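You operate a simulated robot arm through the tools that you are given. There is no shell and no other tool. Be economical: measure what you need, move in short steps, check, and stop when the job is done.

The job below is to be done with a simulated two-armed robot. You get a single attempt, and the scene is never put back.

TASK
Shut the purple lid. Put the paper disc on the top of the steel rack away on the middle shelf of the grey shelving. Take the blue pad and put it on the cells shelf. Put one of the markers from the top of the steel rack on top of the green-rim dial. Press the monitor ch button two times. Press the green zero button three times. Pick up the green short tube with one hand, pass it to the other hand and put it on the weights shelf. Take the shorter grey tube and put it on the top of the steel rack. Any order will do. Set down upright: blue pad, green short tube.

Only the result counts: the job must be done as asked and must still hold three seconds after the hand-in. Knocking over, shifting, dropping, spilling or breaking anything else fails it. A push-on lid holds only when it is set on centred and level and pressed home; a screw cap is set on level and turned clockwise until tight.

THE ROBOT
Two 7-joint arms with two-finger parallel grippers on one trunk, on a base that drives. Base frame: it is fixed to the floor where the robot stands at the start and does not move with it; the origin is under the middle of the robot, x ahead of it, y to its left, z up. Units: cm, degrees, N and s.
The left shoulder is at the start at [2, 11.3, 119.7], the right one opposite. With the tool pointing down near the work surface each hand reaches from about 24 to 62 cm from the robot's upright axis, wherever it stands, measured 20 degrees to its own side. Places, roughly: blue pad (5x4x6 cm) [100, -180, 90]; cells shelf [-10, -480, 50]; green short tube (5x5x10 cm) [120, -230, 100]; green zero button [120, -230, 100]; green-rim dial [75, -150, 100]; marker [100, -200, 100]; middle shelf of the grey shelving [-400, -540, 90]; monitor ch button [120, -180, 110]; paper disc (6x8x3 cm) [100, -110, 90]; purple lid [50, 10, 90]; shorter grey tube (6x6x23 cm) [110, -340, 110]; top of the steel rack [110, -170, 90]; weights shelf [-20, -440, 50]. Payload 1.57 kg a hand.
The tool frame of a hand sits at the grasp point between the pads (the TCP): z along the fingers, y along the line on which they close. The tips reach 3 cm beyond it. Largest opening 8 cm; finger width 1.7, thickness 1.2; the body of the gripper, 4 by 8.2 cm, starts 8 cm behind the TCP.
Orientation is told as [roll, pitch, yaw] about the base's x, y, z axes, in that order, counted from this pose: with the fingers straight down and closing along the base's y, the tool's x points along the base's -x, its y along +y and its z along -z.

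THE INTERFACE
- The arms move only by the tool move_arm. It takes "left_series", "right_series" or both (then of equal length, played together; a hand with none holds still); each is a list of rows, each a list of 7 numbers: the turn, a rotation vector about the tool's x, y, z in degrees, then the shift along the tool's x, y, z in cm, then the finger opening in cm, from 0 to 8. In form: [[wx, wy, wz, tx, ty, tz, hand], ...]. A call has 1 to 8 rows; each row is the pose to reach, as a shift and turn from the pose commanded when the call began, along the tool's axes at that moment. Each row takes 0.2 s and may step no farther than 5 cm and 8.6 degrees from the row before; otherwise, or with a gripper value out of range, the whole call is refused. A pose out of reach is approached as far as the arm can. The call stops where the force on the tool passes 40 N (or 10 N more than at its start, if that is more) or the arm is blocked; 0.2 s more then pass. Each finger travels about 4.5 cm/s and halts on what it meets, pressing with about 27 N; the grip force reading is that of the motor and also rises with nothing between the fingers. The clock runs only during rows and for 0.2 s after the last one: add rows that repeat a pose to give the fingers time. The reply holds the time, the measured pose of the TCP, the force on the tool along the base axes, the opening and the grip force, in the units named above and with some noise, with the torque about the TCP (base axes, N m) and any sound that the robot's microphone picked up.
- Cameras (640 x 400 px; columns grow to the right, rows downward): "scene" is now at [9.59, -0.64, 131.7]; the picture's right is [-0.08, -1.00, 0.00], its down [-0.62, 0.05, -0.78] and it looks along [0.78, -0.07, -0.62] (base axes); focal length 275 px, centre (320, 200). "left" rides on the left gripper at [7.2, 0.7, -12.2] in its tool frame; the picture's right is [-0.09, 1.00, 0.00], its down [-0.84, -0.08, -0.54] and it looks along [-0.54, -0.05, 0.84] (tool axes); focal length 238 px, centre (320, 200). "right" rides on the right gripper at [7.2, -0.7, -12.2] in its tool frame; the picture's right is [0.09, 1.00, 0.00], its down [-0.84, 0.08, -0.54] and it looks along [-0.54, 0.05, 0.84] (tool axes); focal length 238 px, centre (320, 200). There is no depth. A picture from a camera that has moved, and an enlarged one, comes with that camera's place and axes in the base frame and with its lens.
- snapshot(camera): a new picture of that camera. It takes no simulated time.
- slide_trunk(by): slides the trunk up (or, below 0, down) by that many cm; the arms and the scene camera ride with it, the base frame stays. It gives what a move gives, with no picture.
- steer(legs): drives the robot by 1 to 6 legs, each [ahead, left, turn to the left] in cm, cm and degrees, along the robot's own axes; the way and the turn of a leg run together, so that a leg with both is an arc; at most 150 cm and 180 degrees a leg. The arms and the cameras ride along, it lands a little off, and it stops where it bumps. It gives what a move gives.
- aim_head(pan, tilt): turns the head with the scene camera to pan (to the left, within 80 degrees either way) and tilt (down, from -29 to 69), counted from straight ahead of the robot. It gives what a move gives.
- close_up(camera, box): a new picture of the part [left, top, right, bottom] of that camera's present view, enlarged. It takes no simulated time.
- finish_job(): hands the job in; it is judged then, once.

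Go step by step. Nothing tells you exact positions but the pictures and the camera data: compare them with the known pose of the tool, close in by small moves and look again before you grip or let go. The budget is 207 turns and 202 pictures, counting those below and the enlarged ones. Unless the task says otherwise, let go and move clear before handing in, and close with one line.

The tools are called after ">>>" as a command line: name --argument value ..., lists and objects as JSON in quotes. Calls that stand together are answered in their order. move_arm: Moves the arms, as the interface text tells. Its arguments: {"type":"object","properties":{"left_series":{"type":"array","items":{"type":"array","items":{"type":"number"}}},"right_series":{"type":"array","items":{"type":"array","items":{"type":"number"}}}},"required":[]} The other tools are called the same way: slide_trunk (by) slides the trunk up or down; steer (legs) drives the base; aim_head (pan, tilt) turns the head that bears the scene camera; snapshot (camera) takes a picture; close_up (camera, box) takes an enlarged picture of a part of a camera's view; finish_job () hands the job in.

At the start:

```text
time_s: 0.0
left_ee_pos: [40.6, 12.56, 106.04]
left_tool_rot: [0.1, 0.0, 0.0]
left_wrist_force: [0.2, 0.0, 0.4]
left_torque: [0.01, -0.03, 0.02]
left_gripper_width: 7.99
left_grip_force: 0.1
right_ee_pos: [40.88, -21.61, 106.05]
right_tool_rot: [0.0, 0.0, 0.0]
right_wrist_force: [0.6, 0.7, 0.8]
right_torque: [0.02, 0.01, -0.01]
right_gripper_width: 8.0
right_grip_force: 0.1
trunk travel left (down, up): [-25.0, 32.0]
robot x, y, heading: [-0.07, -0.23, 0.1]
head pan, tilt: [-4.8, 38.5]
```

scene: 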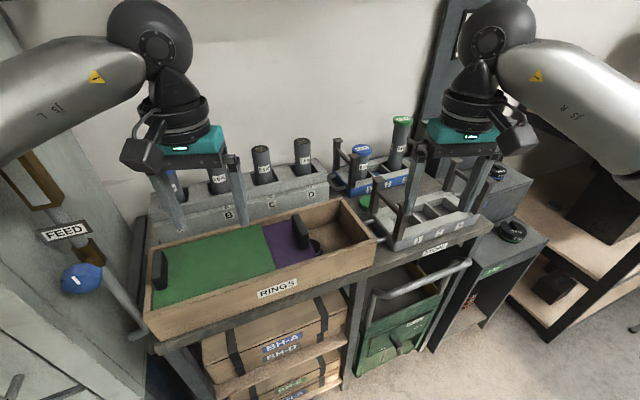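
right: 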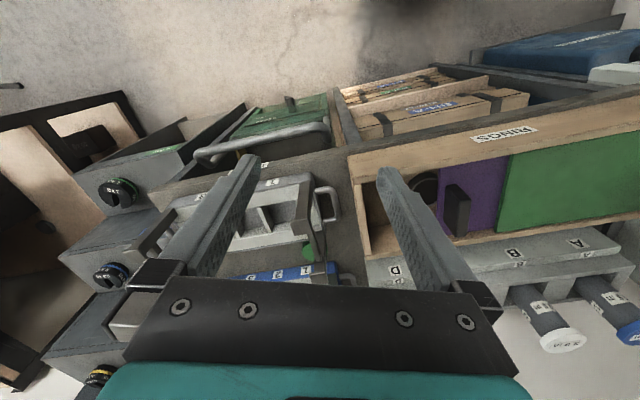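
left: 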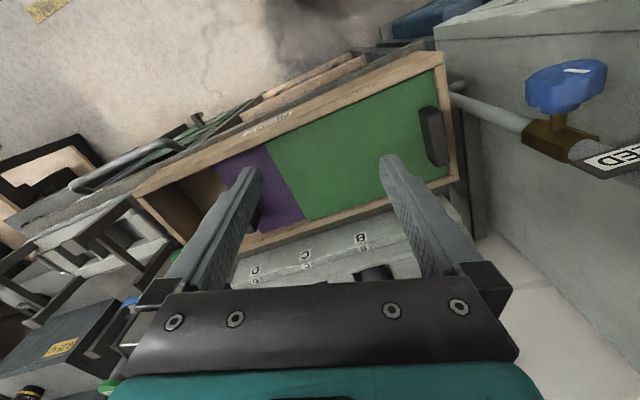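

I see a wooden RINGS box with a green and a purple sliding lid, the right end open. I'll look more closely first.

>>> close_up --camera "scene" --box '[130, 120, 450, 320]'

>>> aim_head --pan -60 --tilt 25

>>> snapshot --camera "scene"

```text
2.00 times, centred on (290, 220) of scene
camera zoom: at [9.59, -0.64, 131.7], right [-0.08, -1.0, 0.0], down [-0.62, 0.05, -0.78], along [0.78, -0.07, -0.62], focal length 550 px, centre (380, 160)
```

zoom: 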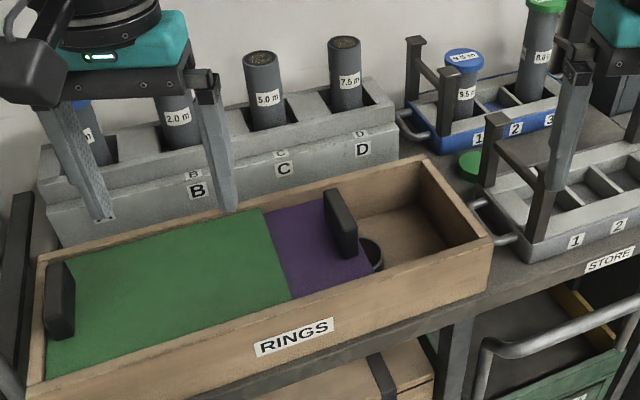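

```text
time_s: 1.2
left_ee_pos: [40.63, 12.56, 106.06]
left_tool_rot: [-0.1, 0.1, 0.0]
left_wrist_force: [-0.3, -0.3, 0.6]
left_torque: [-0.01, 0.0, -0.02]
left_gripper_width: 7.97
left_grip_force: 0.1
right_ee_pos: [40.88, -21.6, 105.95]
right_tool_rot: [0.0, -0.1, 0.0]
right_wrist_force: [0.3, -0.7, 0.2]
right_torque: [-0.02, -0.01, 0.03]
right_gripper_width: 8.0
right_grip_force: 0.0
trunk travel left (down, up): [-25.0, 32.0]
robot x, y, heading: [-0.12, 0.21, -0.2]
head pan, tilt: [-60.0, 25.0]
```

```text
197 pictures are left
camera scene: at [5.63, -7.89, 133.81], right [-0.87, -0.5, 0.0], down [-0.21, 0.37, -0.91], along [0.45, -0.78, -0.42], focal length 275 px, centre (320, 200)
```

scene: 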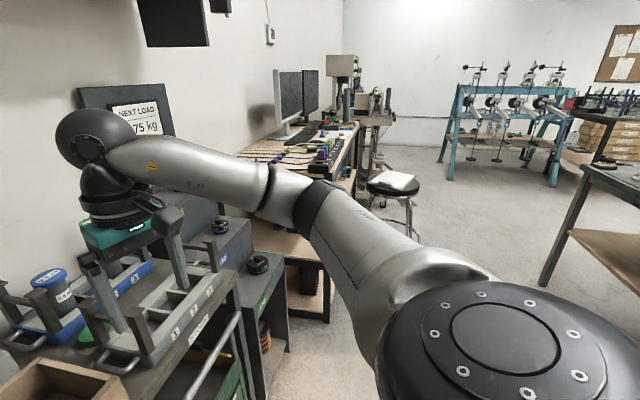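

The lid slides along the box toward its open right end. I'll bring the left hand above the purple handle, turned to the box's direction.

>>> move_arm --left_series '[[0, 0, -4.6, -2.5, -3, 1, 6], [0, 0, -9.2, -5, -6, 2, 6], [0, 0, -13.8, -7.5, -9, 3, 6], [0, 0, -18.4, -10, -12, 4, 6]]'

>>> aim_head --pan -5 --tilt 42

>>> snapshot --camera "left"

>>> close_up --camera "scene" --box '[160, 80, 480, 280]'

```text
time_s: 2.2
left_ee_pos: [50.67, 0.35, 102.01]
left_tool_rot: [0.0, 0.0, 18.4]
left_wrist_force: [-0.4, 0.1, 0.3]
left_torque: [0.04, 0.01, 0.04]
left_gripper_width: 6.02
left_grip_force: 0.0
right_ee_pos: [40.88, -21.76, 105.84]
right_tool_rot: [0.0, 0.0, 0.0]
right_wrist_force: [0.4, -0.7, 0.0]
right_torque: [0.02, -0.01, -0.02]
right_gripper_width: 8.01
right_grip_force: 0.2
trunk travel left (down, up): [-25.0, 32.0]
robot x, y, heading: [-0.32, -0.13, -0.1]
head pan, tilt: [-60.0, 25.0]
```

```text
time_s: 3.5
left_ee_pos: [50.61, 0.59, 102.1]
left_tool_rot: [0.0, -0.1, 18.4]
left_wrist_force: [-0.7, 1.1, 0.4]
left_torque: [0.02, -0.02, -0.01]
left_gripper_width: 5.99
left_grip_force: 0.1
right_ee_pos: [40.79, -21.68, 106.01]
right_tool_rot: [0.0, -0.1, -0.1]
right_wrist_force: [-0.3, 0.2, 0.7]
right_torque: [0.04, -0.01, 0.0]
right_gripper_width: 8.01
right_grip_force: 0.0
trunk travel left (down, up): [-25.0, 32.0]
robot x, y, heading: [-0.27, -0.59, -0.0]
head pan, tilt: [-5.0, 42.0]
```

```text
196 pictures are left
camera left: at [43.63, -0.96, 114.24], right [-0.23, 0.97, 0.0], down [0.82, 0.19, 0.54], along [0.53, 0.12, -0.84], focal length 238 px, centre (320, 200)
```

left: 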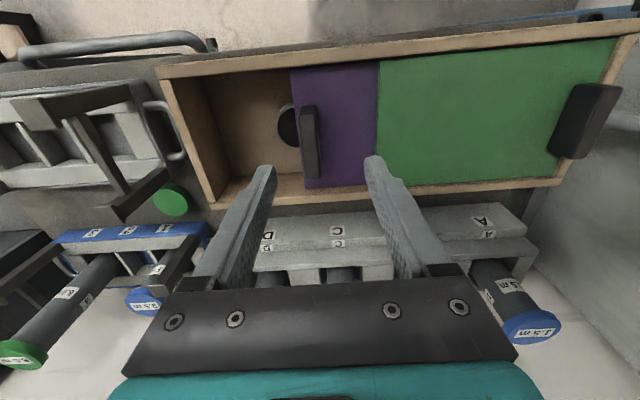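

```text
2.00 times, centred on (320, 180) of scene
camera zoom: at [9.35, -0.66, 131.19], right [-0.09, -1.0, 0.0], down [-0.67, 0.06, -0.74], along [0.74, -0.07, -0.67], focal length 550 px, centre (320, 240)
```

zoom: 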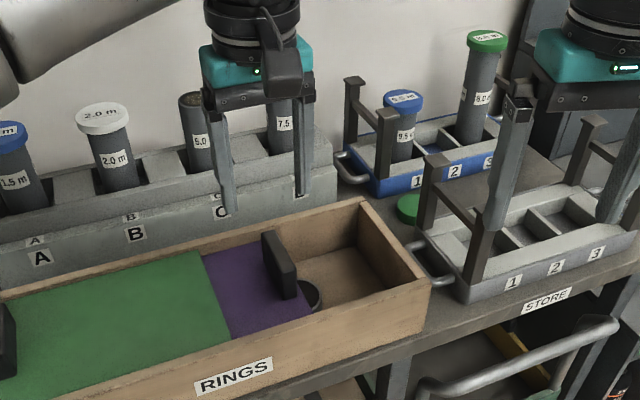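

The handle sits near [52.6, -0.3], top about z 91. I'll descend with open fingers around it and look.

>>> move_arm --left_series '[[0, 0, 0, -1.6, -1.4, 2, 6], [0, 0, 0, -1.6, -1.4, 6, 6], [0, 0, 0, -1.6, -1.4, 9, 6]]'

>>> snapshot --camera "left"

>>> close_up --camera "scene" --box '[200, 120, 400, 245]'

```text
time_s: 4.3
left_ee_pos: [52.58, -0.12, 93.02]
left_tool_rot: [0.0, 0.0, 18.4]
left_wrist_force: [0.6, -0.5, -0.7]
left_torque: [0.01, 0.02, 0.0]
left_gripper_width: 5.99
left_grip_force: 0.1
right_ee_pos: [40.89, -21.64, 105.94]
right_tool_rot: [0.0, 0.1, 0.0]
right_wrist_force: [0.0, -0.2, 0.0]
right_torque: [-0.01, -0.02, -0.01]
right_gripper_width: 8.0
right_grip_force: 0.1
trunk travel left (down, up): [-25.0, 32.0]
robot x, y, heading: [-0.26, 0.07, 0.0]
head pan, tilt: [-5.0, 42.0]
```

```text
194 pictures are left
camera left: at [45.59, -1.77, 105.13], right [-0.23, 0.97, 0.0], down [0.82, 0.19, 0.54], along [0.53, 0.12, -0.84], focal length 238 px, centre (320, 200)
```

left: 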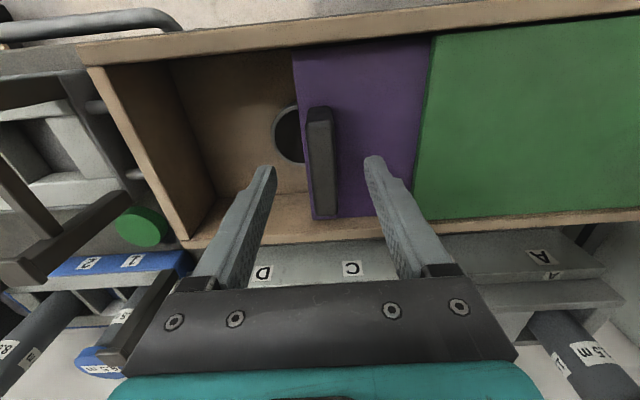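

```text
3.20 times, centred on (300, 182) of scene
camera zoom: at [9.36, -0.66, 131.19], right [-0.09, -1.0, 0.0], down [-0.67, 0.06, -0.74], along [0.74, -0.06, -0.67], focal length 880 px, centre (384, 256)
```

zoom: 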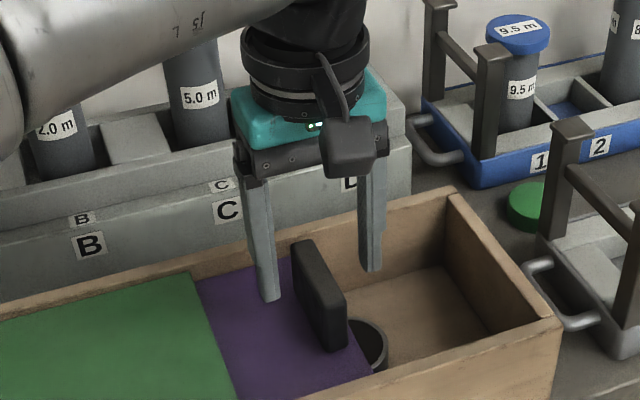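

Alignment agrees; I'll lower 2.5 cm, grip the handle.

>>> move_arm --left_series '[[0, 0, 0, 0, 0, 2.5, 6], [0, 0, 0, 0, 0, 2.5, 3], [0, 0, 0, 0, 0, 2.5, 0], [0, 0, 0, 0, 0, 2.5, 0]]'

>>> snapshot --camera "left"

```text
time_s: 5.3
left_ee_pos: [52.5, -0.25, 90.57]
left_tool_rot: [0.0, 0.0, 18.4]
left_wrist_force: [-1.2, 1.2, -2.3]
left_torque: [-0.04, -0.13, -0.16]
left_gripper_width: 1.81
left_grip_force: 15.4
right_ee_pos: [40.85, -21.68, 106.01]
right_tool_rot: [0.1, 0.0, -0.1]
right_wrist_force: [-0.6, -0.2, -0.7]
right_torque: [0.01, 0.02, 0.01]
right_gripper_width: 7.98
right_grip_force: 0.1
trunk travel left (down, up): [-25.0, 32.0]
robot x, y, heading: [-0.18, -0.11, -0.2]
head pan, tilt: [-5.0, 42.0]
```

```text
192 pictures are left
camera left: at [45.52, -1.76, 102.67], right [-0.23, 0.97, 0.0], down [0.82, 0.19, 0.54], along [0.53, 0.12, -0.84], focal length 238 px, centre (320, 200)
```

left: 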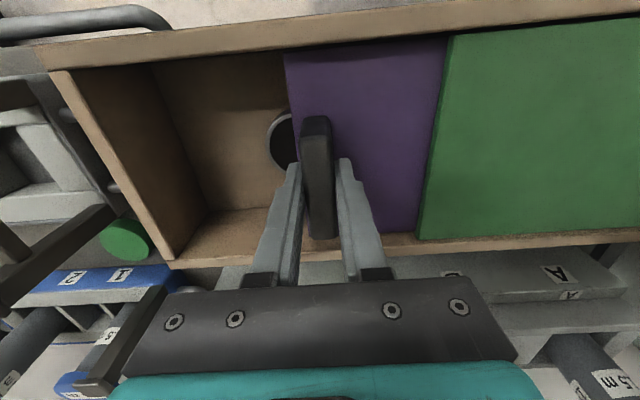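

The handle is gripped. I'll slide it 8 cm toward the open end.

>>> move_arm --left_series '[[0, 0, 0, 0, -1, 0, 0], [0, 0, 0, 0, -2, 0, 0], [0, 0, 0, 0, -3, 0, 0], [0, 0, 0, 0, -4, 0, 0], [0, 0, 0, 0, -5, 0, 0], [0, 0, 0, 0, -6, 0, 0], [0, 0, 0, 0, -7, 0, 0], [0, 0, 0, 0, -8, 0, 0]]'

>>> snapshot --camera "left"

```text
time_s: 7.1
left_ee_pos: [52.49, -5.79, 90.41]
left_tool_rot: [0.1, -0.1, 18.4]
left_wrist_force: [25.0, 8.3, 4.0]
left_torque: [0.03, -0.22, -0.55]
left_gripper_width: 1.86
left_grip_force: 32.5
left hand out of reach, approached as far as the arm can: row 4, 5, 6, 7, 8
right_ee_pos: [41.16, -21.61, 105.97]
right_tool_rot: [0.0, 0.1, 0.0]
right_wrist_force: [-0.2, -0.7, 0.8]
right_torque: [0.03, -0.01, -0.02]
right_gripper_width: 8.01
right_grip_force: 0.0
trunk travel left (down, up): [-25.0, 32.0]
robot x, y, heading: [0.06, -0.29, -0.1]
head pan, tilt: [-5.0, 42.0]
```

```text
191 pictures are left
camera left: at [45.41, -7.44, 102.47], right [-0.23, 0.97, 0.0], down [0.82, 0.19, 0.55], along [0.53, 0.13, -0.84], focal length 238 px, centre (320, 200)
```

left: 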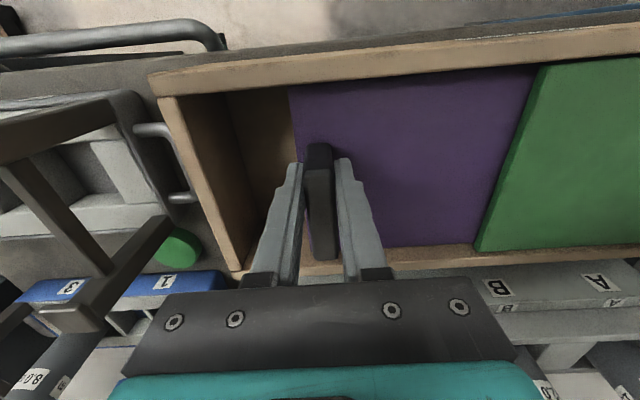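

The left arm ran out of reach about 3 cm short. I'll release, pull the left hand away, and finish with the right hand.

>>> move_arm --left_series '[[0, 0, 0, 0, 0, 0, 2.5], [0, 0, 0, 0, 0, 0, 4], [0, 0, 0, 0, 0, -3, 4], [0, 0, 0, 0, 0, -8, 4]]'

>>> move_arm --left_series '[[0, 0, 0, 4, 3, -2, 4], [0, 0, 0, 6, 7, -4, 4], [0, 0, 0, 8, 11, -4, 4], [0, 0, 0, 10, 15, -4, 4]]'

>>> snapshot --camera "scene"

>>> snapshot --camera "right"

```text
time_s: 8.1
left_ee_pos: [52.02, -6.12, 98.44]
left_tool_rot: [-0.1, 0.0, 18.4]
left_wrist_force: [0.0, -0.2, 0.9]
left_torque: [0.0, -0.01, -0.01]
left_gripper_width: 3.99
left_grip_force: 0.1
right_ee_pos: [40.89, -21.65, 105.86]
right_tool_rot: [0.0, 0.1, 0.0]
right_wrist_force: [-0.4, -0.6, 0.3]
right_torque: [0.02, -0.01, -0.01]
right_gripper_width: 8.01
right_grip_force: 0.2
trunk travel left (down, up): [-25.0, 32.0]
robot x, y, heading: [0.24, 0.01, 0.2]
head pan, tilt: [-5.0, 42.0]
```

```text
refused: row 1 steps farther than a row can; nothing moved
```

```text
190 pictures are left
camera scene: at [9.31, -0.66, 131.19], right [-0.09, -1.0, 0.0], down [-0.67, 0.06, -0.74], along [0.74, -0.06, -0.67], focal length 275 px, centre (320, 200)
```

scene: 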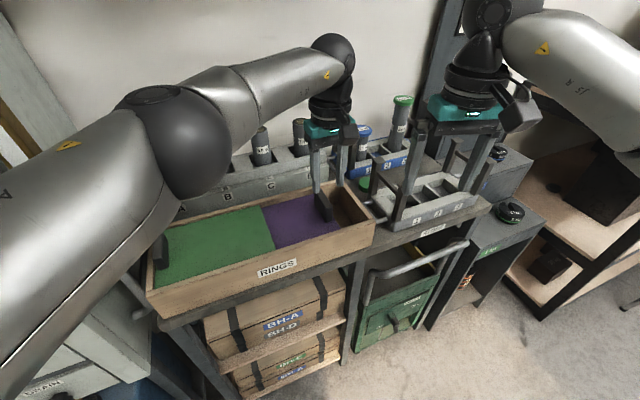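

```text
189 pictures are left
camera right: at [33.61, -22.36, 118.22], right [-0.09, 1.0, 0.0], down [0.84, 0.08, 0.54], along [0.54, 0.05, -0.84], focal length 238 px, centre (320, 200)
```

right: 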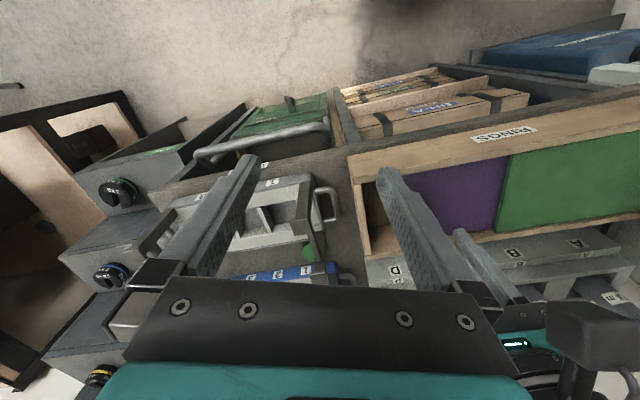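

>>> move_arm --left_series '[[0, 0, 0, 1, 4, -2, 4], [0, 0, 0, 2, 8.5, -4, 4], [0, 0, 0, 3, 13, -5, 4], [0, 0, 0, 4, 17.5, -5, 4], [0, 0, 0, 5, 21.5, -5, 4]]'

>>> move_arm --right_series '[[0, 0, -4.6, -3, 3, 0, 6], [0, 0, -9.2, -6, 6, 1, 6], [0, 0, -13.8, -9, 9, 3, 6], [0, 0, -18.4, -12, 12, 5, 6], [0, 0, -18.4, -13.3, 15.7, 7, 6]]'

>>> snapshot --camera "right"

>>> close_up --camera "scene" --box '[200, 120, 400, 245]'

```text
refused: row 2 steps farther than a row can; nothing moved
```

```text
time_s: 9.0
left_ee_pos: [52.92, -4.69, 98.23]
left_tool_rot: [0.3, -0.4, 20.5]
left_wrist_force: [2.8, 0.2, -0.7]
left_torque: [0.05, 0.55, 0.1]
left_gripper_width: 4.01
left_grip_force: 0.1
right_ee_pos: [50.35, -12.15, 102.79]
right_tool_rot: [0.0, 0.5, 15.3]
right_wrist_force: [-3.3, 0.5, 0.2]
right_torque: [0.06, -0.44, 0.14]
right_gripper_width: 6.01
right_grip_force: 0.1
trunk travel left (down, up): [-25.0, 32.0]
robot x, y, heading: [-0.05, -0.41, -0.1]
head pan, tilt: [-5.0, 42.0]
stopped in row 4 (right hand): the force on the tool passed its limit at 65 N (the readings are from after the stop); the commanded pose is now the measured one
```

```text
188 pictures are left
camera right: at [43.76, -14.73, 115.08], right [-0.35, 0.94, 0.0], down [0.79, 0.3, 0.53], along [0.5, 0.19, -0.85], focal length 238 px, centre (320, 200)
```

right: 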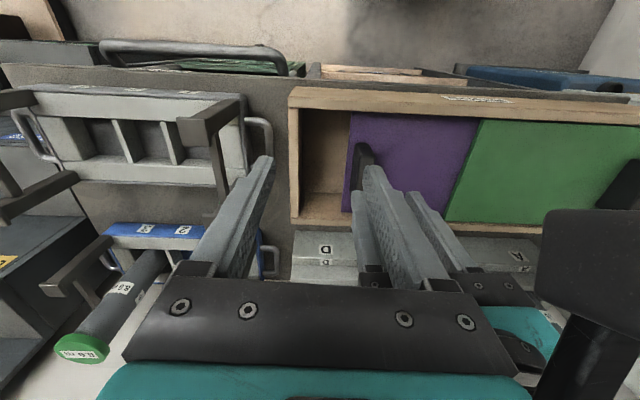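

```text
3.20 times, centred on (300, 182) of scene
camera zoom: at [9.34, -0.64, 131.19], right [-0.09, -1.0, 0.0], down [-0.67, 0.06, -0.74], along [0.74, -0.06, -0.67], focal length 880 px, centre (384, 256)
```

zoom: 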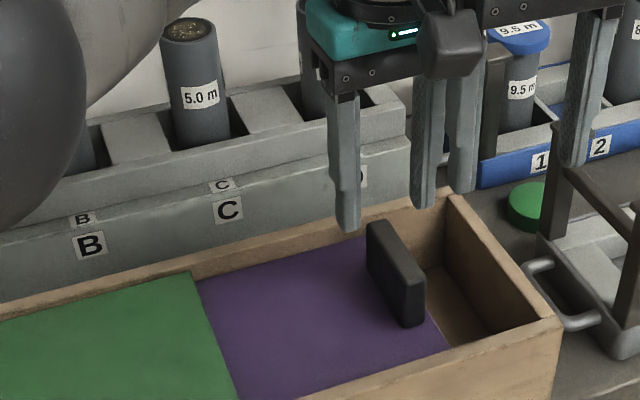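

The hands touched because the first call was refused; nothing was hit otherwise. I'll back the right hand out the way it came, then clear the left one.

>>> move_arm --right_series '[[0, 0, 0, 2, -2.5, -2, 6], [0, 0, 0, 4, -6.5, -3, 6]]'

>>> snapshot --camera "scene"

```text
time_s: 9.6
left_ee_pos: [52.85, -4.74, 98.19]
left_tool_rot: [0.4, -0.3, 20.4]
left_wrist_force: [0.2, -0.6, -1.0]
left_torque: [0.04, 0.02, 0.01]
left_gripper_width: 4.01
left_grip_force: 0.0
right_ee_pos: [48.47, -19.65, 105.94]
right_tool_rot: [-0.1, 0.5, 15.3]
right_wrist_force: [-0.6, 0.0, 0.4]
right_torque: [-0.01, 0.0, 0.01]
right_gripper_width: 6.02
right_grip_force: 0.0
trunk travel left (down, up): [-25.0, 32.0]
robot x, y, heading: [-0.26, -0.37, -0.3]
head pan, tilt: [-5.0, 42.0]
```

```text
186 pictures are left
camera scene: at [9.33, -0.71, 131.19], right [-0.09, -1.0, 0.0], down [-0.67, 0.06, -0.74], along [0.74, -0.06, -0.67], focal length 275 px, centre (320, 200)
```

scene: 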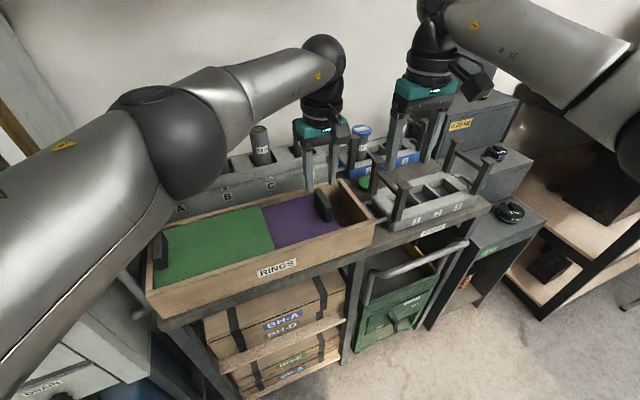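

>>> move_arm --left_series '[[0, 0, 0, 1, 4, -2, 4], [0, 0, 0, 2, 8, -3.5, 4], [0, 0, 0, 3, 12, -5, 4], [0, 0, 0, 4, 16, -6, 4], [0, 0, 0, 5, 20, -7, 4]]'

```text
time_s: 10.8
left_ee_pos: [41.08, 12.29, 105.36]
left_tool_rot: [0.4, -0.4, 20.5]
left_wrist_force: [0.7, 0.0, -0.2]
left_torque: [-0.02, -0.02, 0.02]
left_gripper_width: 4.03
left_grip_force: 0.0
right_ee_pos: [48.36, -19.57, 105.82]
right_tool_rot: [-0.1, 0.5, 15.4]
right_wrist_force: [0.4, -0.3, 0.2]
right_torque: [-0.02, 0.02, -0.01]
right_gripper_width: 6.0
right_grip_force: 0.0
trunk travel left (down, up): [-25.0, 32.0]
robot x, y, heading: [0.2, 0.43, 0.3]
head pan, tilt: [-5.0, 42.0]
```

>>> move_arm --right_series '[[0, 0, -1, -2.4, 3, 0, 6], [0, 0, -2, -4.8, 6, 0, 6], [0, 0, -3, -7, 9, 2, 6], [0, 0, -3, -9.4, 12.2, 4, 6], [0, 0, -3, -9.4, 12.2, 8, 6], [0, 0, -3, -9.4, 12.2, 12, 6]]'

>>> snapshot --camera "right"

>>> close_up --camera "scene" --box '[200, 120, 400, 245]'

```text
time_s: 12.2
left_ee_pos: [41.22, 12.24, 105.37]
left_tool_rot: [0.4, -0.5, 20.4]
left_wrist_force: [-0.1, 0.5, 0.4]
left_torque: [-0.01, 0.01, 0.02]
left_gripper_width: 4.0
left_grip_force: 0.0
right_ee_pos: [54.11, -5.31, 93.68]
right_tool_rot: [0.0, 0.5, 18.4]
right_wrist_force: [0.5, 0.0, -0.2]
right_torque: [-0.01, -0.01, -0.02]
right_gripper_width: 6.01
right_grip_force: 0.1
trunk travel left (down, up): [-25.0, 32.0]
robot x, y, heading: [0.1, 0.07, 0.2]
head pan, tilt: [-5.0, 42.0]
```

```text
185 pictures are left
camera right: at [47.56, -8.28, 106.0], right [-0.4, 0.92, 0.0], down [0.77, 0.34, 0.54], along [0.49, 0.22, -0.84], focal length 238 px, centre (320, 200)
```

right: 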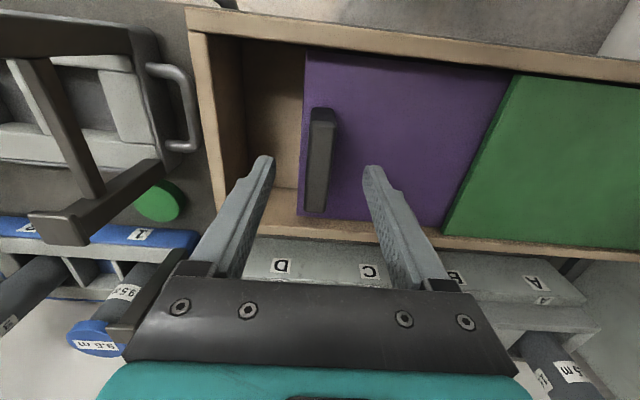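

```text
3.20 times, centred on (300, 182) of scene
camera zoom: at [9.36, -0.64, 131.19], right [-0.09, -1.0, 0.0], down [-0.67, 0.06, -0.74], along [0.74, -0.06, -0.67], focal length 880 px, centre (384, 256)
```

zoom: 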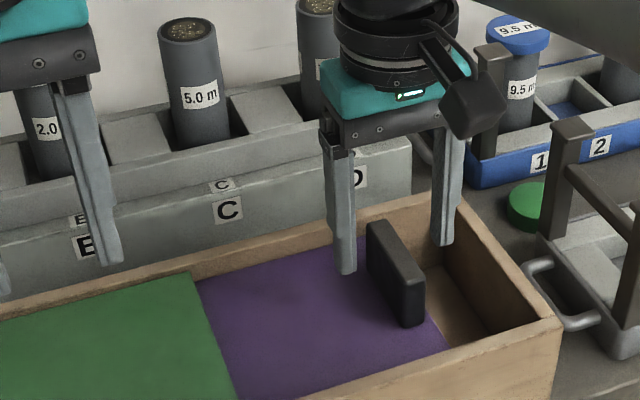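

Fingers straddle the handle. Lower, grip.

>>> move_arm --right_series '[[0, 0, 0, 0.6, 0, 3.2, 6], [0, 0, 0, 0.6, 0, 3.2, 3], [0, 0, 0, 0.6, 0, 3.2, 0], [0, 0, 0, 0.6, 0, 3.2, 0]]'

>>> move_arm --right_series '[[0, 0, 0, 0, -0.7, 0, 0], [0, 0, 0, 0, -1.4, 0, 0], [0, 0, 0, 0, -2.1, 0, 0], [0, 0, 0, 0, -2.8, 0, 0]]'

>>> snapshot --camera "right"

>>> close_up --camera "scene" --box '[200, 120, 400, 245]'

```text
time_s: 13.2
left_ee_pos: [41.29, 12.14, 105.3]
left_tool_rot: [0.4, -0.4, 20.4]
left_wrist_force: [0.4, -0.2, 0.1]
left_torque: [0.02, -0.01, 0.0]
left_gripper_width: 4.01
left_grip_force: 0.0
right_ee_pos: [53.5, -5.64, 90.5]
right_tool_rot: [0.0, 0.4, 18.3]
right_wrist_force: [-0.2, -1.3, -2.1]
right_torque: [0.13, -0.21, -0.15]
right_gripper_width: 1.82
right_grip_force: 15.9
trunk travel left (down, up): [-25.0, 32.0]
robot x, y, heading: [0.1, -0.29, 0.2]
head pan, tilt: [-5.0, 42.0]
```

```text
time_s: 14.2
left_ee_pos: [41.23, 12.09, 105.32]
left_tool_rot: [0.5, -0.4, 20.4]
left_wrist_force: [1.4, -0.6, -0.4]
left_torque: [0.0, 0.02, 0.01]
left_gripper_width: 3.99
left_grip_force: 0.0
right_ee_pos: [54.3, -8.28, 90.4]
right_tool_rot: [-0.1, 0.5, 18.4]
right_wrist_force: [-0.8, 0.5, -4.6]
right_torque: [0.39, -0.21, -0.51]
right_gripper_width: 1.76
right_grip_force: 32.6
trunk travel left (down, up): [-25.0, 32.0]
robot x, y, heading: [-0.02, 0.45, -0.1]
head pan, tilt: [-5.0, 42.0]
```

```text
183 pictures are left
camera right: at [47.83, -11.15, 102.82], right [-0.4, 0.92, 0.0], down [0.77, 0.34, 0.53], along [0.49, 0.21, -0.85], focal length 238 px, centre (320, 200)
```

right: 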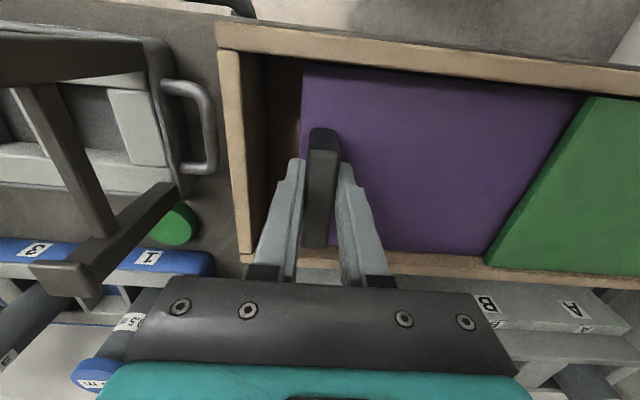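

```text
3.20 times, centred on (300, 182) of scene
camera zoom: at [9.37, -0.66, 131.18], right [-0.09, -1.0, 0.0], down [-0.67, 0.06, -0.74], along [0.74, -0.06, -0.67], focal length 880 px, centre (384, 256)
```

zoom: 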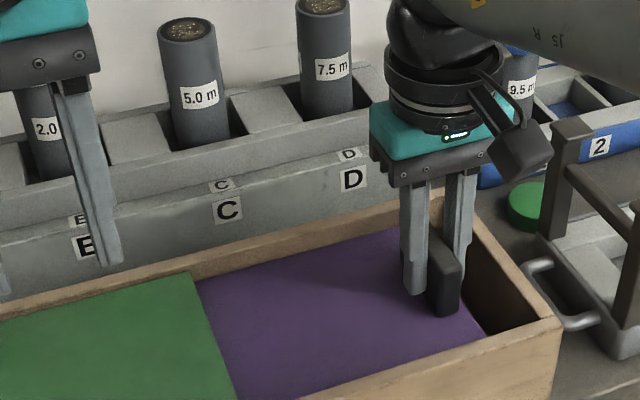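

>>> move_arm --right_series '[[0, 0, 0, 0, -0.6, 0, 0], [0, 0, 0, 0, -1.2, 0, 0], [0, 0, 0, 0, -1.8, 0, 0], [0, 0, 0, 0, -2.3, 0, 0], [0, 0, 0, 0, -2.7, 0, 0], [0, 0, 0, 0, -3.1, 0, 0]]'

>>> snapshot --camera "right"

>>> close_up --camera "scene" --box '[200, 120, 400, 245]'

```text
time_s: 15.6
left_ee_pos: [41.19, 12.3, 105.37]
left_tool_rot: [0.4, -0.4, 20.4]
left_wrist_force: [0.6, 0.2, -0.3]
left_torque: [0.02, -0.01, 0.0]
left_gripper_width: 4.03
left_grip_force: 0.1
right_ee_pos: [55.23, -10.93, 90.47]
right_tool_rot: [0.1, 0.6, 18.4]
right_wrist_force: [-8.5, 3.9, -7.8]
right_torque: [-0.26, -0.16, -0.8]
right_gripper_width: 1.8
right_grip_force: 32.1
trunk travel left (down, up): [-25.0, 32.0]
robot x, y, heading: [-0.07, -0.0, 0.0]
head pan, tilt: [-5.0, 42.0]
```

```text
181 pictures are left
camera right: at [48.73, -13.88, 102.82], right [-0.4, 0.92, 0.0], down [0.77, 0.34, 0.53], along [0.49, 0.22, -0.85], focal length 238 px, centre (320, 200)
```

right: 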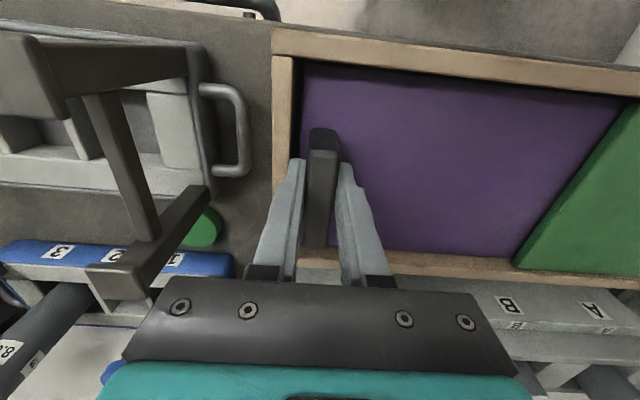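

```text
3.20 times, centred on (300, 182) of scene
camera zoom: at [9.3, -0.6, 131.19], right [-0.09, -1.0, 0.0], down [-0.67, 0.06, -0.74], along [0.74, -0.06, -0.67], focal length 880 px, centre (384, 256)
```

zoom: 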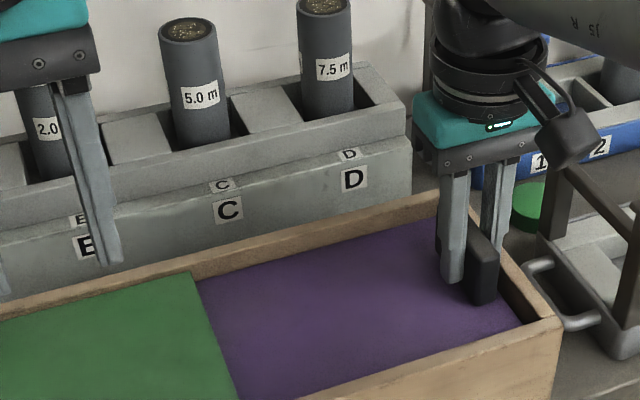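

>>> move_arm --right_series '[[0, 0, 0, 0, -0.2, 0, 0], [0, 0, 0, 0, -0.4, 0, 0], [0, 0, 0, 0, -0.6, 0, 0], [0, 0, 0, 0, -0.8, 0, 0], [0, 0, 0, 0, -1.0, 0, 0], [0, 0, 0, 0, -1.2, 0, 0]]'

>>> snapshot --camera "right"

>>> close_up --camera "scene" --box '[200, 120, 400, 245]'

```text
time_s: 16.9
left_ee_pos: [41.04, 12.24, 105.44]
left_tool_rot: [0.3, -0.4, 20.4]
left_wrist_force: [0.5, -0.4, 0.5]
left_torque: [-0.01, 0.0, -0.03]
left_gripper_width: 4.0
left_grip_force: 0.1
right_ee_pos: [55.26, -10.97, 90.58]
right_tool_rot: [1.0, 0.6, 18.9]
right_wrist_force: [-6.0, 6.8, 3.3]
right_torque: [-0.83, -0.34, -0.81]
right_gripper_width: 1.86
right_grip_force: 33.3
trunk travel left (down, up): [-25.0, 32.0]
robot x, y, heading: [0.26, -0.37, 0.0]
head pan, tilt: [-5.0, 42.0]
stopped in row 6 (right hand): the force on the tool passed its limit at 40 N (the readings are from after the stop); the commanded pose is now the measured one
```

```text
179 pictures are left
camera right: at [48.86, -14.15, 102.84], right [-0.41, 0.91, 0.02], down [0.78, 0.34, 0.53], along [0.48, 0.23, -0.85], focal length 238 px, centre (320, 200)
```

right: 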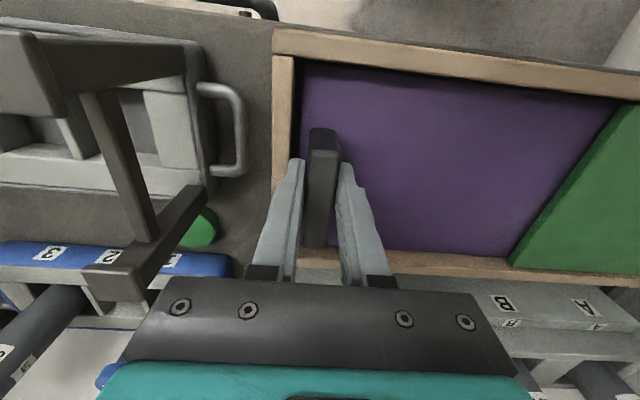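

```text
3.20 times, centred on (300, 182) of scene
camera zoom: at [9.22, -0.6, 131.22], right [-0.09, -1.0, 0.0], down [-0.67, 0.06, -0.74], along [0.74, -0.06, -0.67], focal length 880 px, centre (384, 256)
```

zoom: 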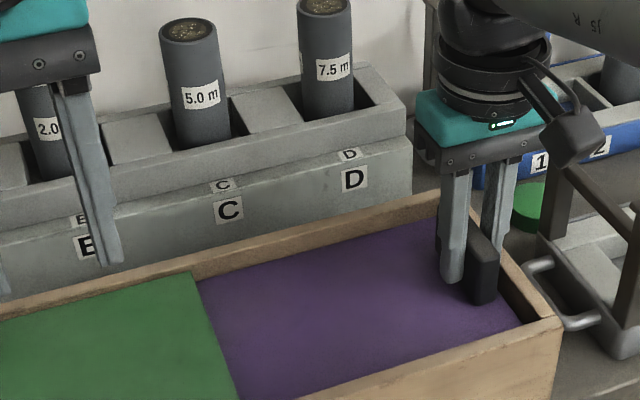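

It stalled; the finger between handle and wall may be the block. I'll release and push from the handle's other side with closed fingers.

>>> move_arm --right_series '[[0, 0, 0, 0, 0, 0, 2.5], [0, 0, 0, 0, 0, 0, 3], [0, 0, 0, 0, 0, -4, 3], [0, 0, 0, 0, 3, -4, 1], [0, 0, 0, 0, 3, -4, 0]]'

>>> snapshot --camera "right"

>>> close_up --camera "scene" --box '[240, 140, 400, 240]'

```text
time_s: 18.1
left_ee_pos: [41.31, 12.24, 105.27]
left_tool_rot: [0.3, -0.4, 20.4]
left_wrist_force: [0.6, 0.7, 0.3]
left_torque: [0.02, 0.06, 0.01]
left_gripper_width: 3.99
left_grip_force: 0.1
right_ee_pos: [54.38, -8.41, 94.37]
right_tool_rot: [0.8, 0.7, 18.9]
right_wrist_force: [0.9, -0.2, -0.3]
right_torque: [0.0, -0.01, 0.0]
right_gripper_width: 0.0
right_grip_force: 10.0
trunk travel left (down, up): [-25.0, 32.0]
robot x, y, heading: [-0.09, 0.06, -0.0]
head pan, tilt: [-5.0, 42.0]
```

```text
177 pictures are left
camera right: at [48.03, -11.57, 106.83], right [-0.41, 0.91, 0.02], down [0.78, 0.34, 0.53], along [0.48, 0.23, -0.85], focal length 238 px, centre (320, 200)
```

right: 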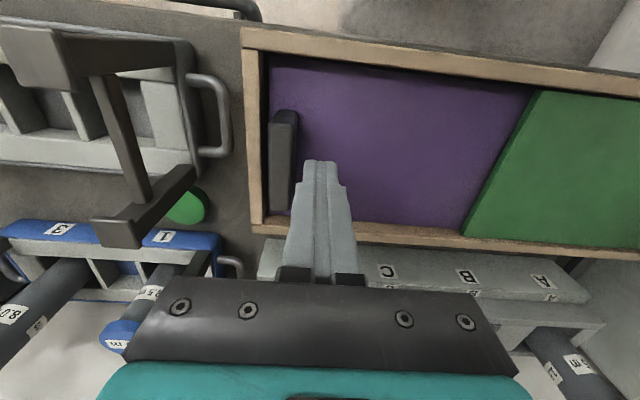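

```text
4.00 times, centred on (320, 190) of scene
camera zoom: at [9.33, -0.65, 131.19], right [-0.09, -1.0, 0.0], down [-0.67, 0.06, -0.74], along [0.74, -0.06, -0.67], focal length 1101 px, centre (320, 240)
```

zoom: 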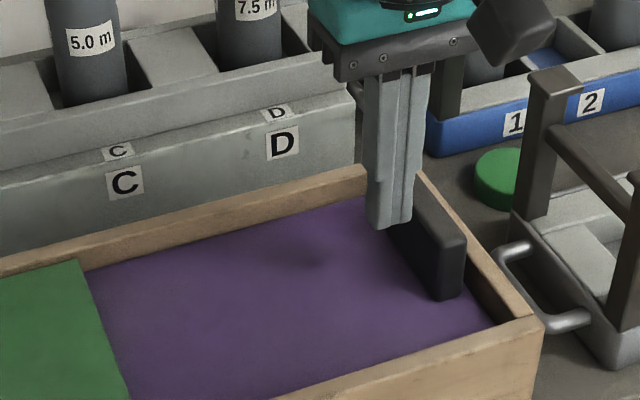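

>>> move_arm --right_series '[[0, 0, 0, 0.6, 0.3, 3.2, 0], [0, 0, 0, 0.6, -0.5, 3.2, 0], [0, 0, 0, 0.6, -0.9, 3.2, 0], [0, 0, 0, 0.6, -1.1, 3.2, 0], [0, 0, 0, 0.6, -1.3, 3.2, 0], [0, 0, 0, 0.6, -1.5, 3.2, 0], [0, 0, 0, 0.6, -1.7, 3.2, 0], [0, 0, 0, 0.6, -1.9, 3.2, 0]]'

>>> close_up --camera "scene" --box '[240, 140, 400, 240]'

```text
time_s: 19.9
left_ee_pos: [41.04, 12.46, 105.39]
left_tool_rot: [0.2, -0.4, 20.4]
left_wrist_force: [-0.4, -0.3, -0.7]
left_torque: [0.01, 0.02, -0.06]
left_gripper_width: 3.96
left_grip_force: 0.0
right_ee_pos: [54.28, -9.65, 91.13]
right_tool_rot: [1.4, 0.7, 19.3]
right_wrist_force: [-9.9, 21.6, 2.6]
right_torque: [0.01, 0.01, -0.2]
right_gripper_width: 0.0
right_grip_force: 21.2
trunk travel left (down, up): [-25.0, 32.0]
robot x, y, heading: [0.05, -0.05, 0.2]
head pan, tilt: [-5.0, 42.0]
```

```text
4.00 times, centred on (320, 190) of scene
camera zoom: at [9.19, -0.34, 131.2], right [-0.09, -1.0, 0.0], down [-0.67, 0.06, -0.74], along [0.74, -0.07, -0.67], focal length 1101 px, centre (320, 240)
```

zoom: 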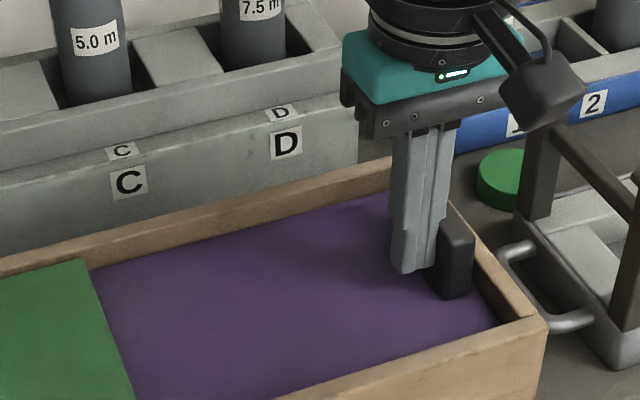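

>>> move_arm --right_series '[[0, 0, 0, 0, -0.2, 0, 0], [0, 0, 0, 0, -0.4, 0, 0], [0, 0, 0, 0, -0.6, 0, 0], [0, 0, 0, 0, -0.8, 0, 0], [0, 0, 0, 0, -1.0, 0, 0]]'

>>> move_arm --right_series '[[0, 0, 0, 0, 1.5, 0, 0], [0, 0, 0, 0, 1.5, -3, 0], [0, 0, 0, 0, 2, -8, 0], [0, 0, 0, 0, 2, -12, 0]]'

>>> close_up --camera "scene" --box '[240, 140, 400, 240]'

>>> close_up --camera "right" --box '[180, 20, 420, 170]'

```text
time_s: 21.0
left_ee_pos: [41.19, 12.19, 105.28]
left_tool_rot: [0.4, -0.4, 20.4]
left_wrist_force: [0.3, -0.8, 0.4]
left_torque: [0.02, 0.0, -0.02]
left_gripper_width: 3.99
left_grip_force: 0.1
right_ee_pos: [54.36, -9.68, 91.25]
right_tool_rot: [2.5, 0.8, 20.2]
right_wrist_force: [-3.5, 7.8, 2.9]
right_torque: [-0.03, 0.03, -0.1]
right_gripper_width: 0.0
right_grip_force: 20.7
trunk travel left (down, up): [-25.0, 32.0]
robot x, y, heading: [-0.2, -0.07, 0.1]
head pan, tilt: [-5.0, 42.0]
stopped in row 5 (right hand): the force on the tool passed its limit at 41 N (the readings are from after the stop); the commanded pose is now the measured one
```

```text
refused: row 3 steps farther than a row can; nothing moved
```

```text
4.00 times, centred on (320, 190) of scene
camera zoom: at [9.26, -0.64, 131.2], right [-0.09, -1.0, 0.0], down [-0.67, 0.06, -0.74], along [0.74, -0.06, -0.67], focal length 1101 px, centre (320, 240)
```

zoom: 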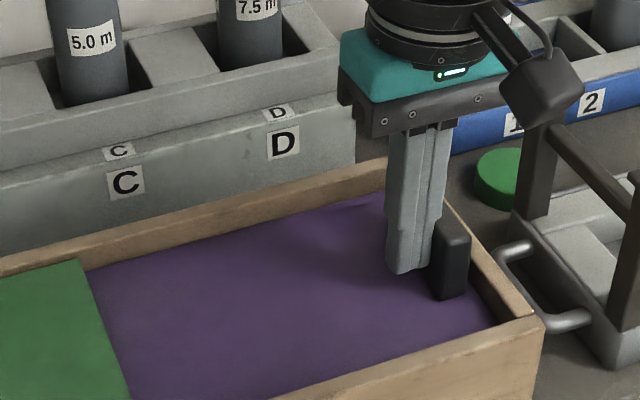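

```text
2.67 times, centred on (300, 95) of right
camera zoom: at [48.02, -13.21, 103.58], right [-0.43, 0.9, 0.04], down [0.77, 0.34, 0.53], along [0.47, 0.26, -0.84], focal length 636 px, centre (373, 480)
```

zoom: 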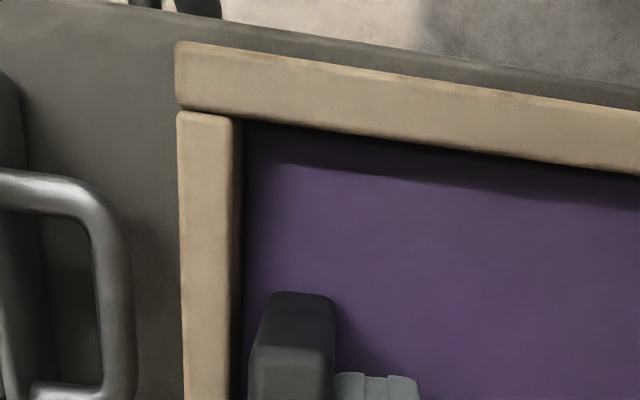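

The lid is home (blocked at 41 N with no motion). I'll retract and then look around toward the right.

>>> move_arm --right_series '[[0, 0, 0, 0, 1, 0, 0], [0, 0, 0, 0, 1, -4, 0], [0, 0, 0, 0, 1, -8, 0], [0, 0, 0, 4, 1, -11, 0], [0, 0, 0, 8, 1, -13, 0], [0, 0, 0, 12, 1, -15, 3]]'

>>> steer --legs '[[-40, 0, 0], [0, -90, 0]]'

>>> aim_head --pan -20 --tilt 25

>>> snapshot --camera "scene"

```text
time_s: 22.4
left_ee_pos: [41.16, 12.24, 105.37]
left_tool_rot: [0.4, -0.4, 20.5]
left_wrist_force: [-0.6, 0.4, 0.1]
left_torque: [-0.01, -0.01, 0.0]
left_gripper_width: 3.98
left_grip_force: 0.1
right_ee_pos: [43.15, -13.62, 106.33]
right_tool_rot: [2.0, 0.8, 19.8]
right_wrist_force: [-1.2, 0.4, 1.0]
right_torque: [0.0, 0.01, 0.03]
right_gripper_width: 3.02
right_grip_force: 0.6
trunk travel left (down, up): [-25.0, 32.0]
robot x, y, heading: [-0.22, -0.16, -0.0]
head pan, tilt: [-5.0, 42.0]
```

```text
time_s: 29.2
left_ee_pos: [0.83, -77.29, 105.27]
left_tool_rot: [0.4, -0.4, 20.3]
left_wrist_force: [0.4, -0.3, -0.3]
left_torque: [0.03, 0.04, -0.01]
left_gripper_width: 3.99
left_grip_force: 0.0
right_ee_pos: [2.87, -103.18, 106.29]
right_tool_rot: [2.1, 0.8, 19.7]
right_wrist_force: [-0.1, -0.4, -0.9]
right_torque: [0.0, 0.0, 0.0]
right_gripper_width: 2.99
right_grip_force: 0.0
trunk travel left (down, up): [-25.0, 32.0]
robot x, y, heading: [-40.23, -89.71, 0.1]
head pan, tilt: [-5.0, 42.0]
```

```text
time_s: 30.0
left_ee_pos: [0.97, -77.55, 105.33]
left_tool_rot: [0.5, -0.4, 20.4]
left_wrist_force: [-0.3, 0.4, -1.1]
left_torque: [-0.01, 0.01, 0.02]
left_gripper_width: 3.99
left_grip_force: 0.0
right_ee_pos: [2.86, -103.16, 106.34]
right_tool_rot: [1.9, 0.7, 19.7]
right_wrist_force: [0.4, -0.7, 0.0]
right_torque: [0.0, -0.02, -0.01]
right_gripper_width: 2.97
right_grip_force: 0.1
trunk travel left (down, up): [-25.0, 32.0]
robot x, y, heading: [-40.5, -89.42, 0.1]
head pan, tilt: [-20.0, 25.0]
```

```text
172 pictures are left
camera scene: at [-30.63, -92.6, 133.81], right [-0.34, -0.94, 0.0], down [-0.4, 0.15, -0.91], along [0.85, -0.31, -0.42], focal length 275 px, centre (320, 200)
```

scene: 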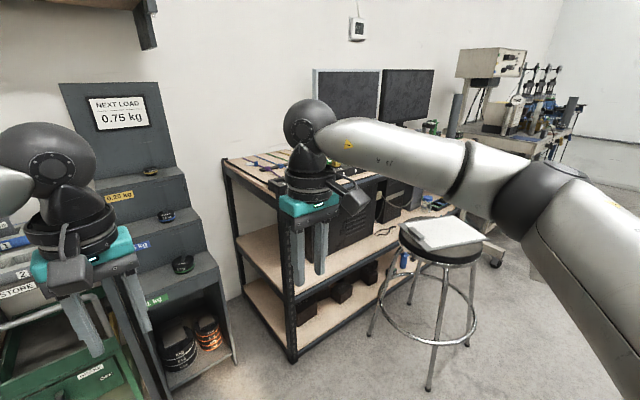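

>>> close_up --camera "scene" --box '[210, 60, 450, 210]'

>>> close_up --camera "scene" --box '[420, 40, 600, 152]'

>>> close_up --camera "scene" --box '[90, 140, 330, 400]'

```text
2.67 times, centred on (330, 135) of scene
camera zoom: at [-30.63, -92.6, 133.81], right [-0.34, -0.94, 0.0], down [-0.4, 0.15, -0.91], along [0.85, -0.31, -0.42], focal length 734 px, centre (293, 373)
```

zoom: 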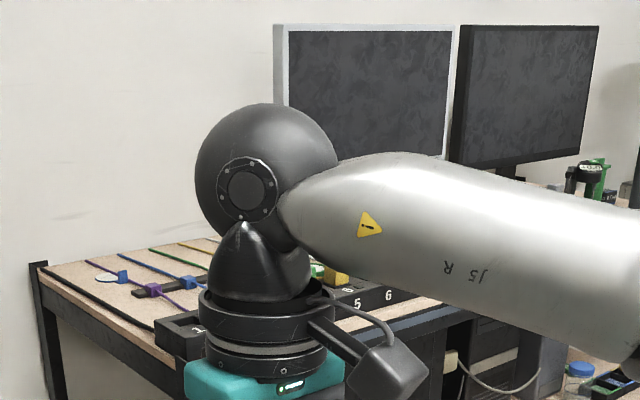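

```text
3.56 times, centred on (510, 96) of scene
camera zoom: at [-30.63, -92.6, 133.81], right [-0.34, -0.94, 0.0], down [-0.4, 0.15, -0.91], along [0.85, -0.31, -0.42], focal length 978 px, centre (-356, 570)
```

zoom: 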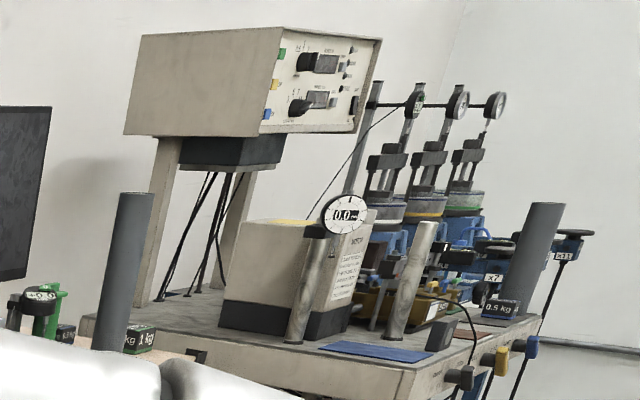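

```text
1.54 times, centred on (210, 270) of scene
camera zoom: at [-30.63, -92.6, 133.81], right [-0.34, -0.94, 0.0], down [-0.4, 0.15, -0.91], along [0.85, -0.31, -0.42], focal length 423 px, centre (489, 92)
```

zoom: 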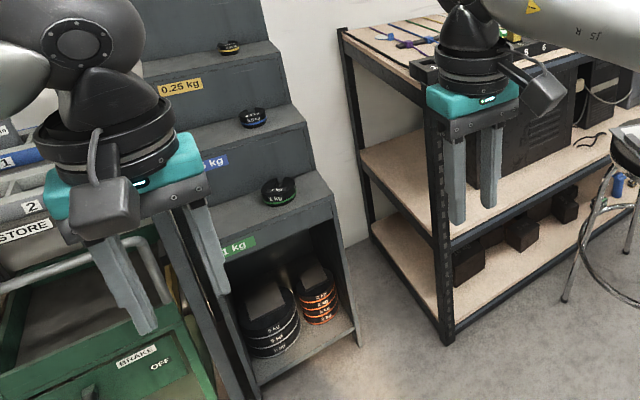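

The steel rack (black posts, wooden shelves) begins near [60,-111]; a stool stands before it near [55,-184]. I'll raise the trunk and drive to view its top.

>>> steer --legs '[[30, -55, 14]]'

>>> slide_trunk --by 25

>>> aim_head --pan -5 --tilt 32

>>> snapshot --camera "scene"

```text
time_s: 33.5
left_ee_pos: [33.47, -119.08, 105.31]
left_tool_rot: [0.4, -0.4, 34.4]
left_wrist_force: [-0.3, 0.1, -0.5]
left_torque: [-0.01, 0.04, -0.02]
left_gripper_width: 4.0
left_grip_force: 0.0
right_ee_pos: [41.45, -143.66, 106.25]
right_tool_rot: [2.1, 0.7, 33.8]
right_wrist_force: [-0.1, 0.7, 0.4]
right_torque: [0.01, -0.01, -0.04]
right_gripper_width: 2.98
right_grip_force: 0.1
trunk travel left (down, up): [-25.0, 32.0]
robot x, y, heading: [-3.79, -140.59, 14.0]
head pan, tilt: [-20.0, 25.0]
```

```text
time_s: 36.1
left_ee_pos: [33.38, -119.05, 130.29]
left_tool_rot: [0.4, -0.5, 34.5]
left_wrist_force: [-0.3, -0.6, 0.4]
left_torque: [-0.01, -0.03, 0.0]
left_gripper_width: 4.0
left_grip_force: 0.0
right_ee_pos: [41.42, -143.79, 131.21]
right_tool_rot: [2.0, 0.9, 33.9]
right_wrist_force: [0.0, -0.1, 0.1]
right_torque: [-0.05, -0.01, -0.04]
right_gripper_width: 2.97
right_grip_force: 0.2
trunk travel left (down, up): [-50.0, 7.0]
robot x, y, heading: [-3.88, -140.73, 13.8]
head pan, tilt: [-20.0, 25.0]
```

```text
time_s: 36.9
left_ee_pos: [33.29, -119.15, 130.27]
left_tool_rot: [0.3, -0.4, 34.4]
left_wrist_force: [-0.6, -0.3, -0.2]
left_torque: [0.0, 0.01, 0.0]
left_gripper_width: 3.98
left_grip_force: 0.1
right_ee_pos: [41.46, -143.58, 131.14]
right_tool_rot: [2.0, 0.8, 33.8]
right_wrist_force: [0.2, 0.4, -0.9]
right_torque: [0.02, -0.02, 0.0]
right_gripper_width: 2.99
right_grip_force: 0.0
trunk travel left (down, up): [-50.0, 7.0]
robot x, y, heading: [-3.74, -140.98, 13.7]
head pan, tilt: [-5.0, 32.0]
```

```text
168 pictures are left
camera scene: at [6.16, -139.17, 157.71], right [0.15, -0.99, 0.0], down [-0.52, -0.08, -0.85], along [0.84, 0.13, -0.53], focal length 275 px, centre (320, 200)
```

scene: 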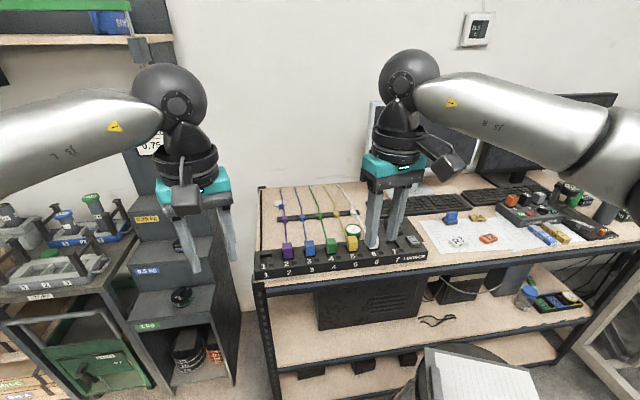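

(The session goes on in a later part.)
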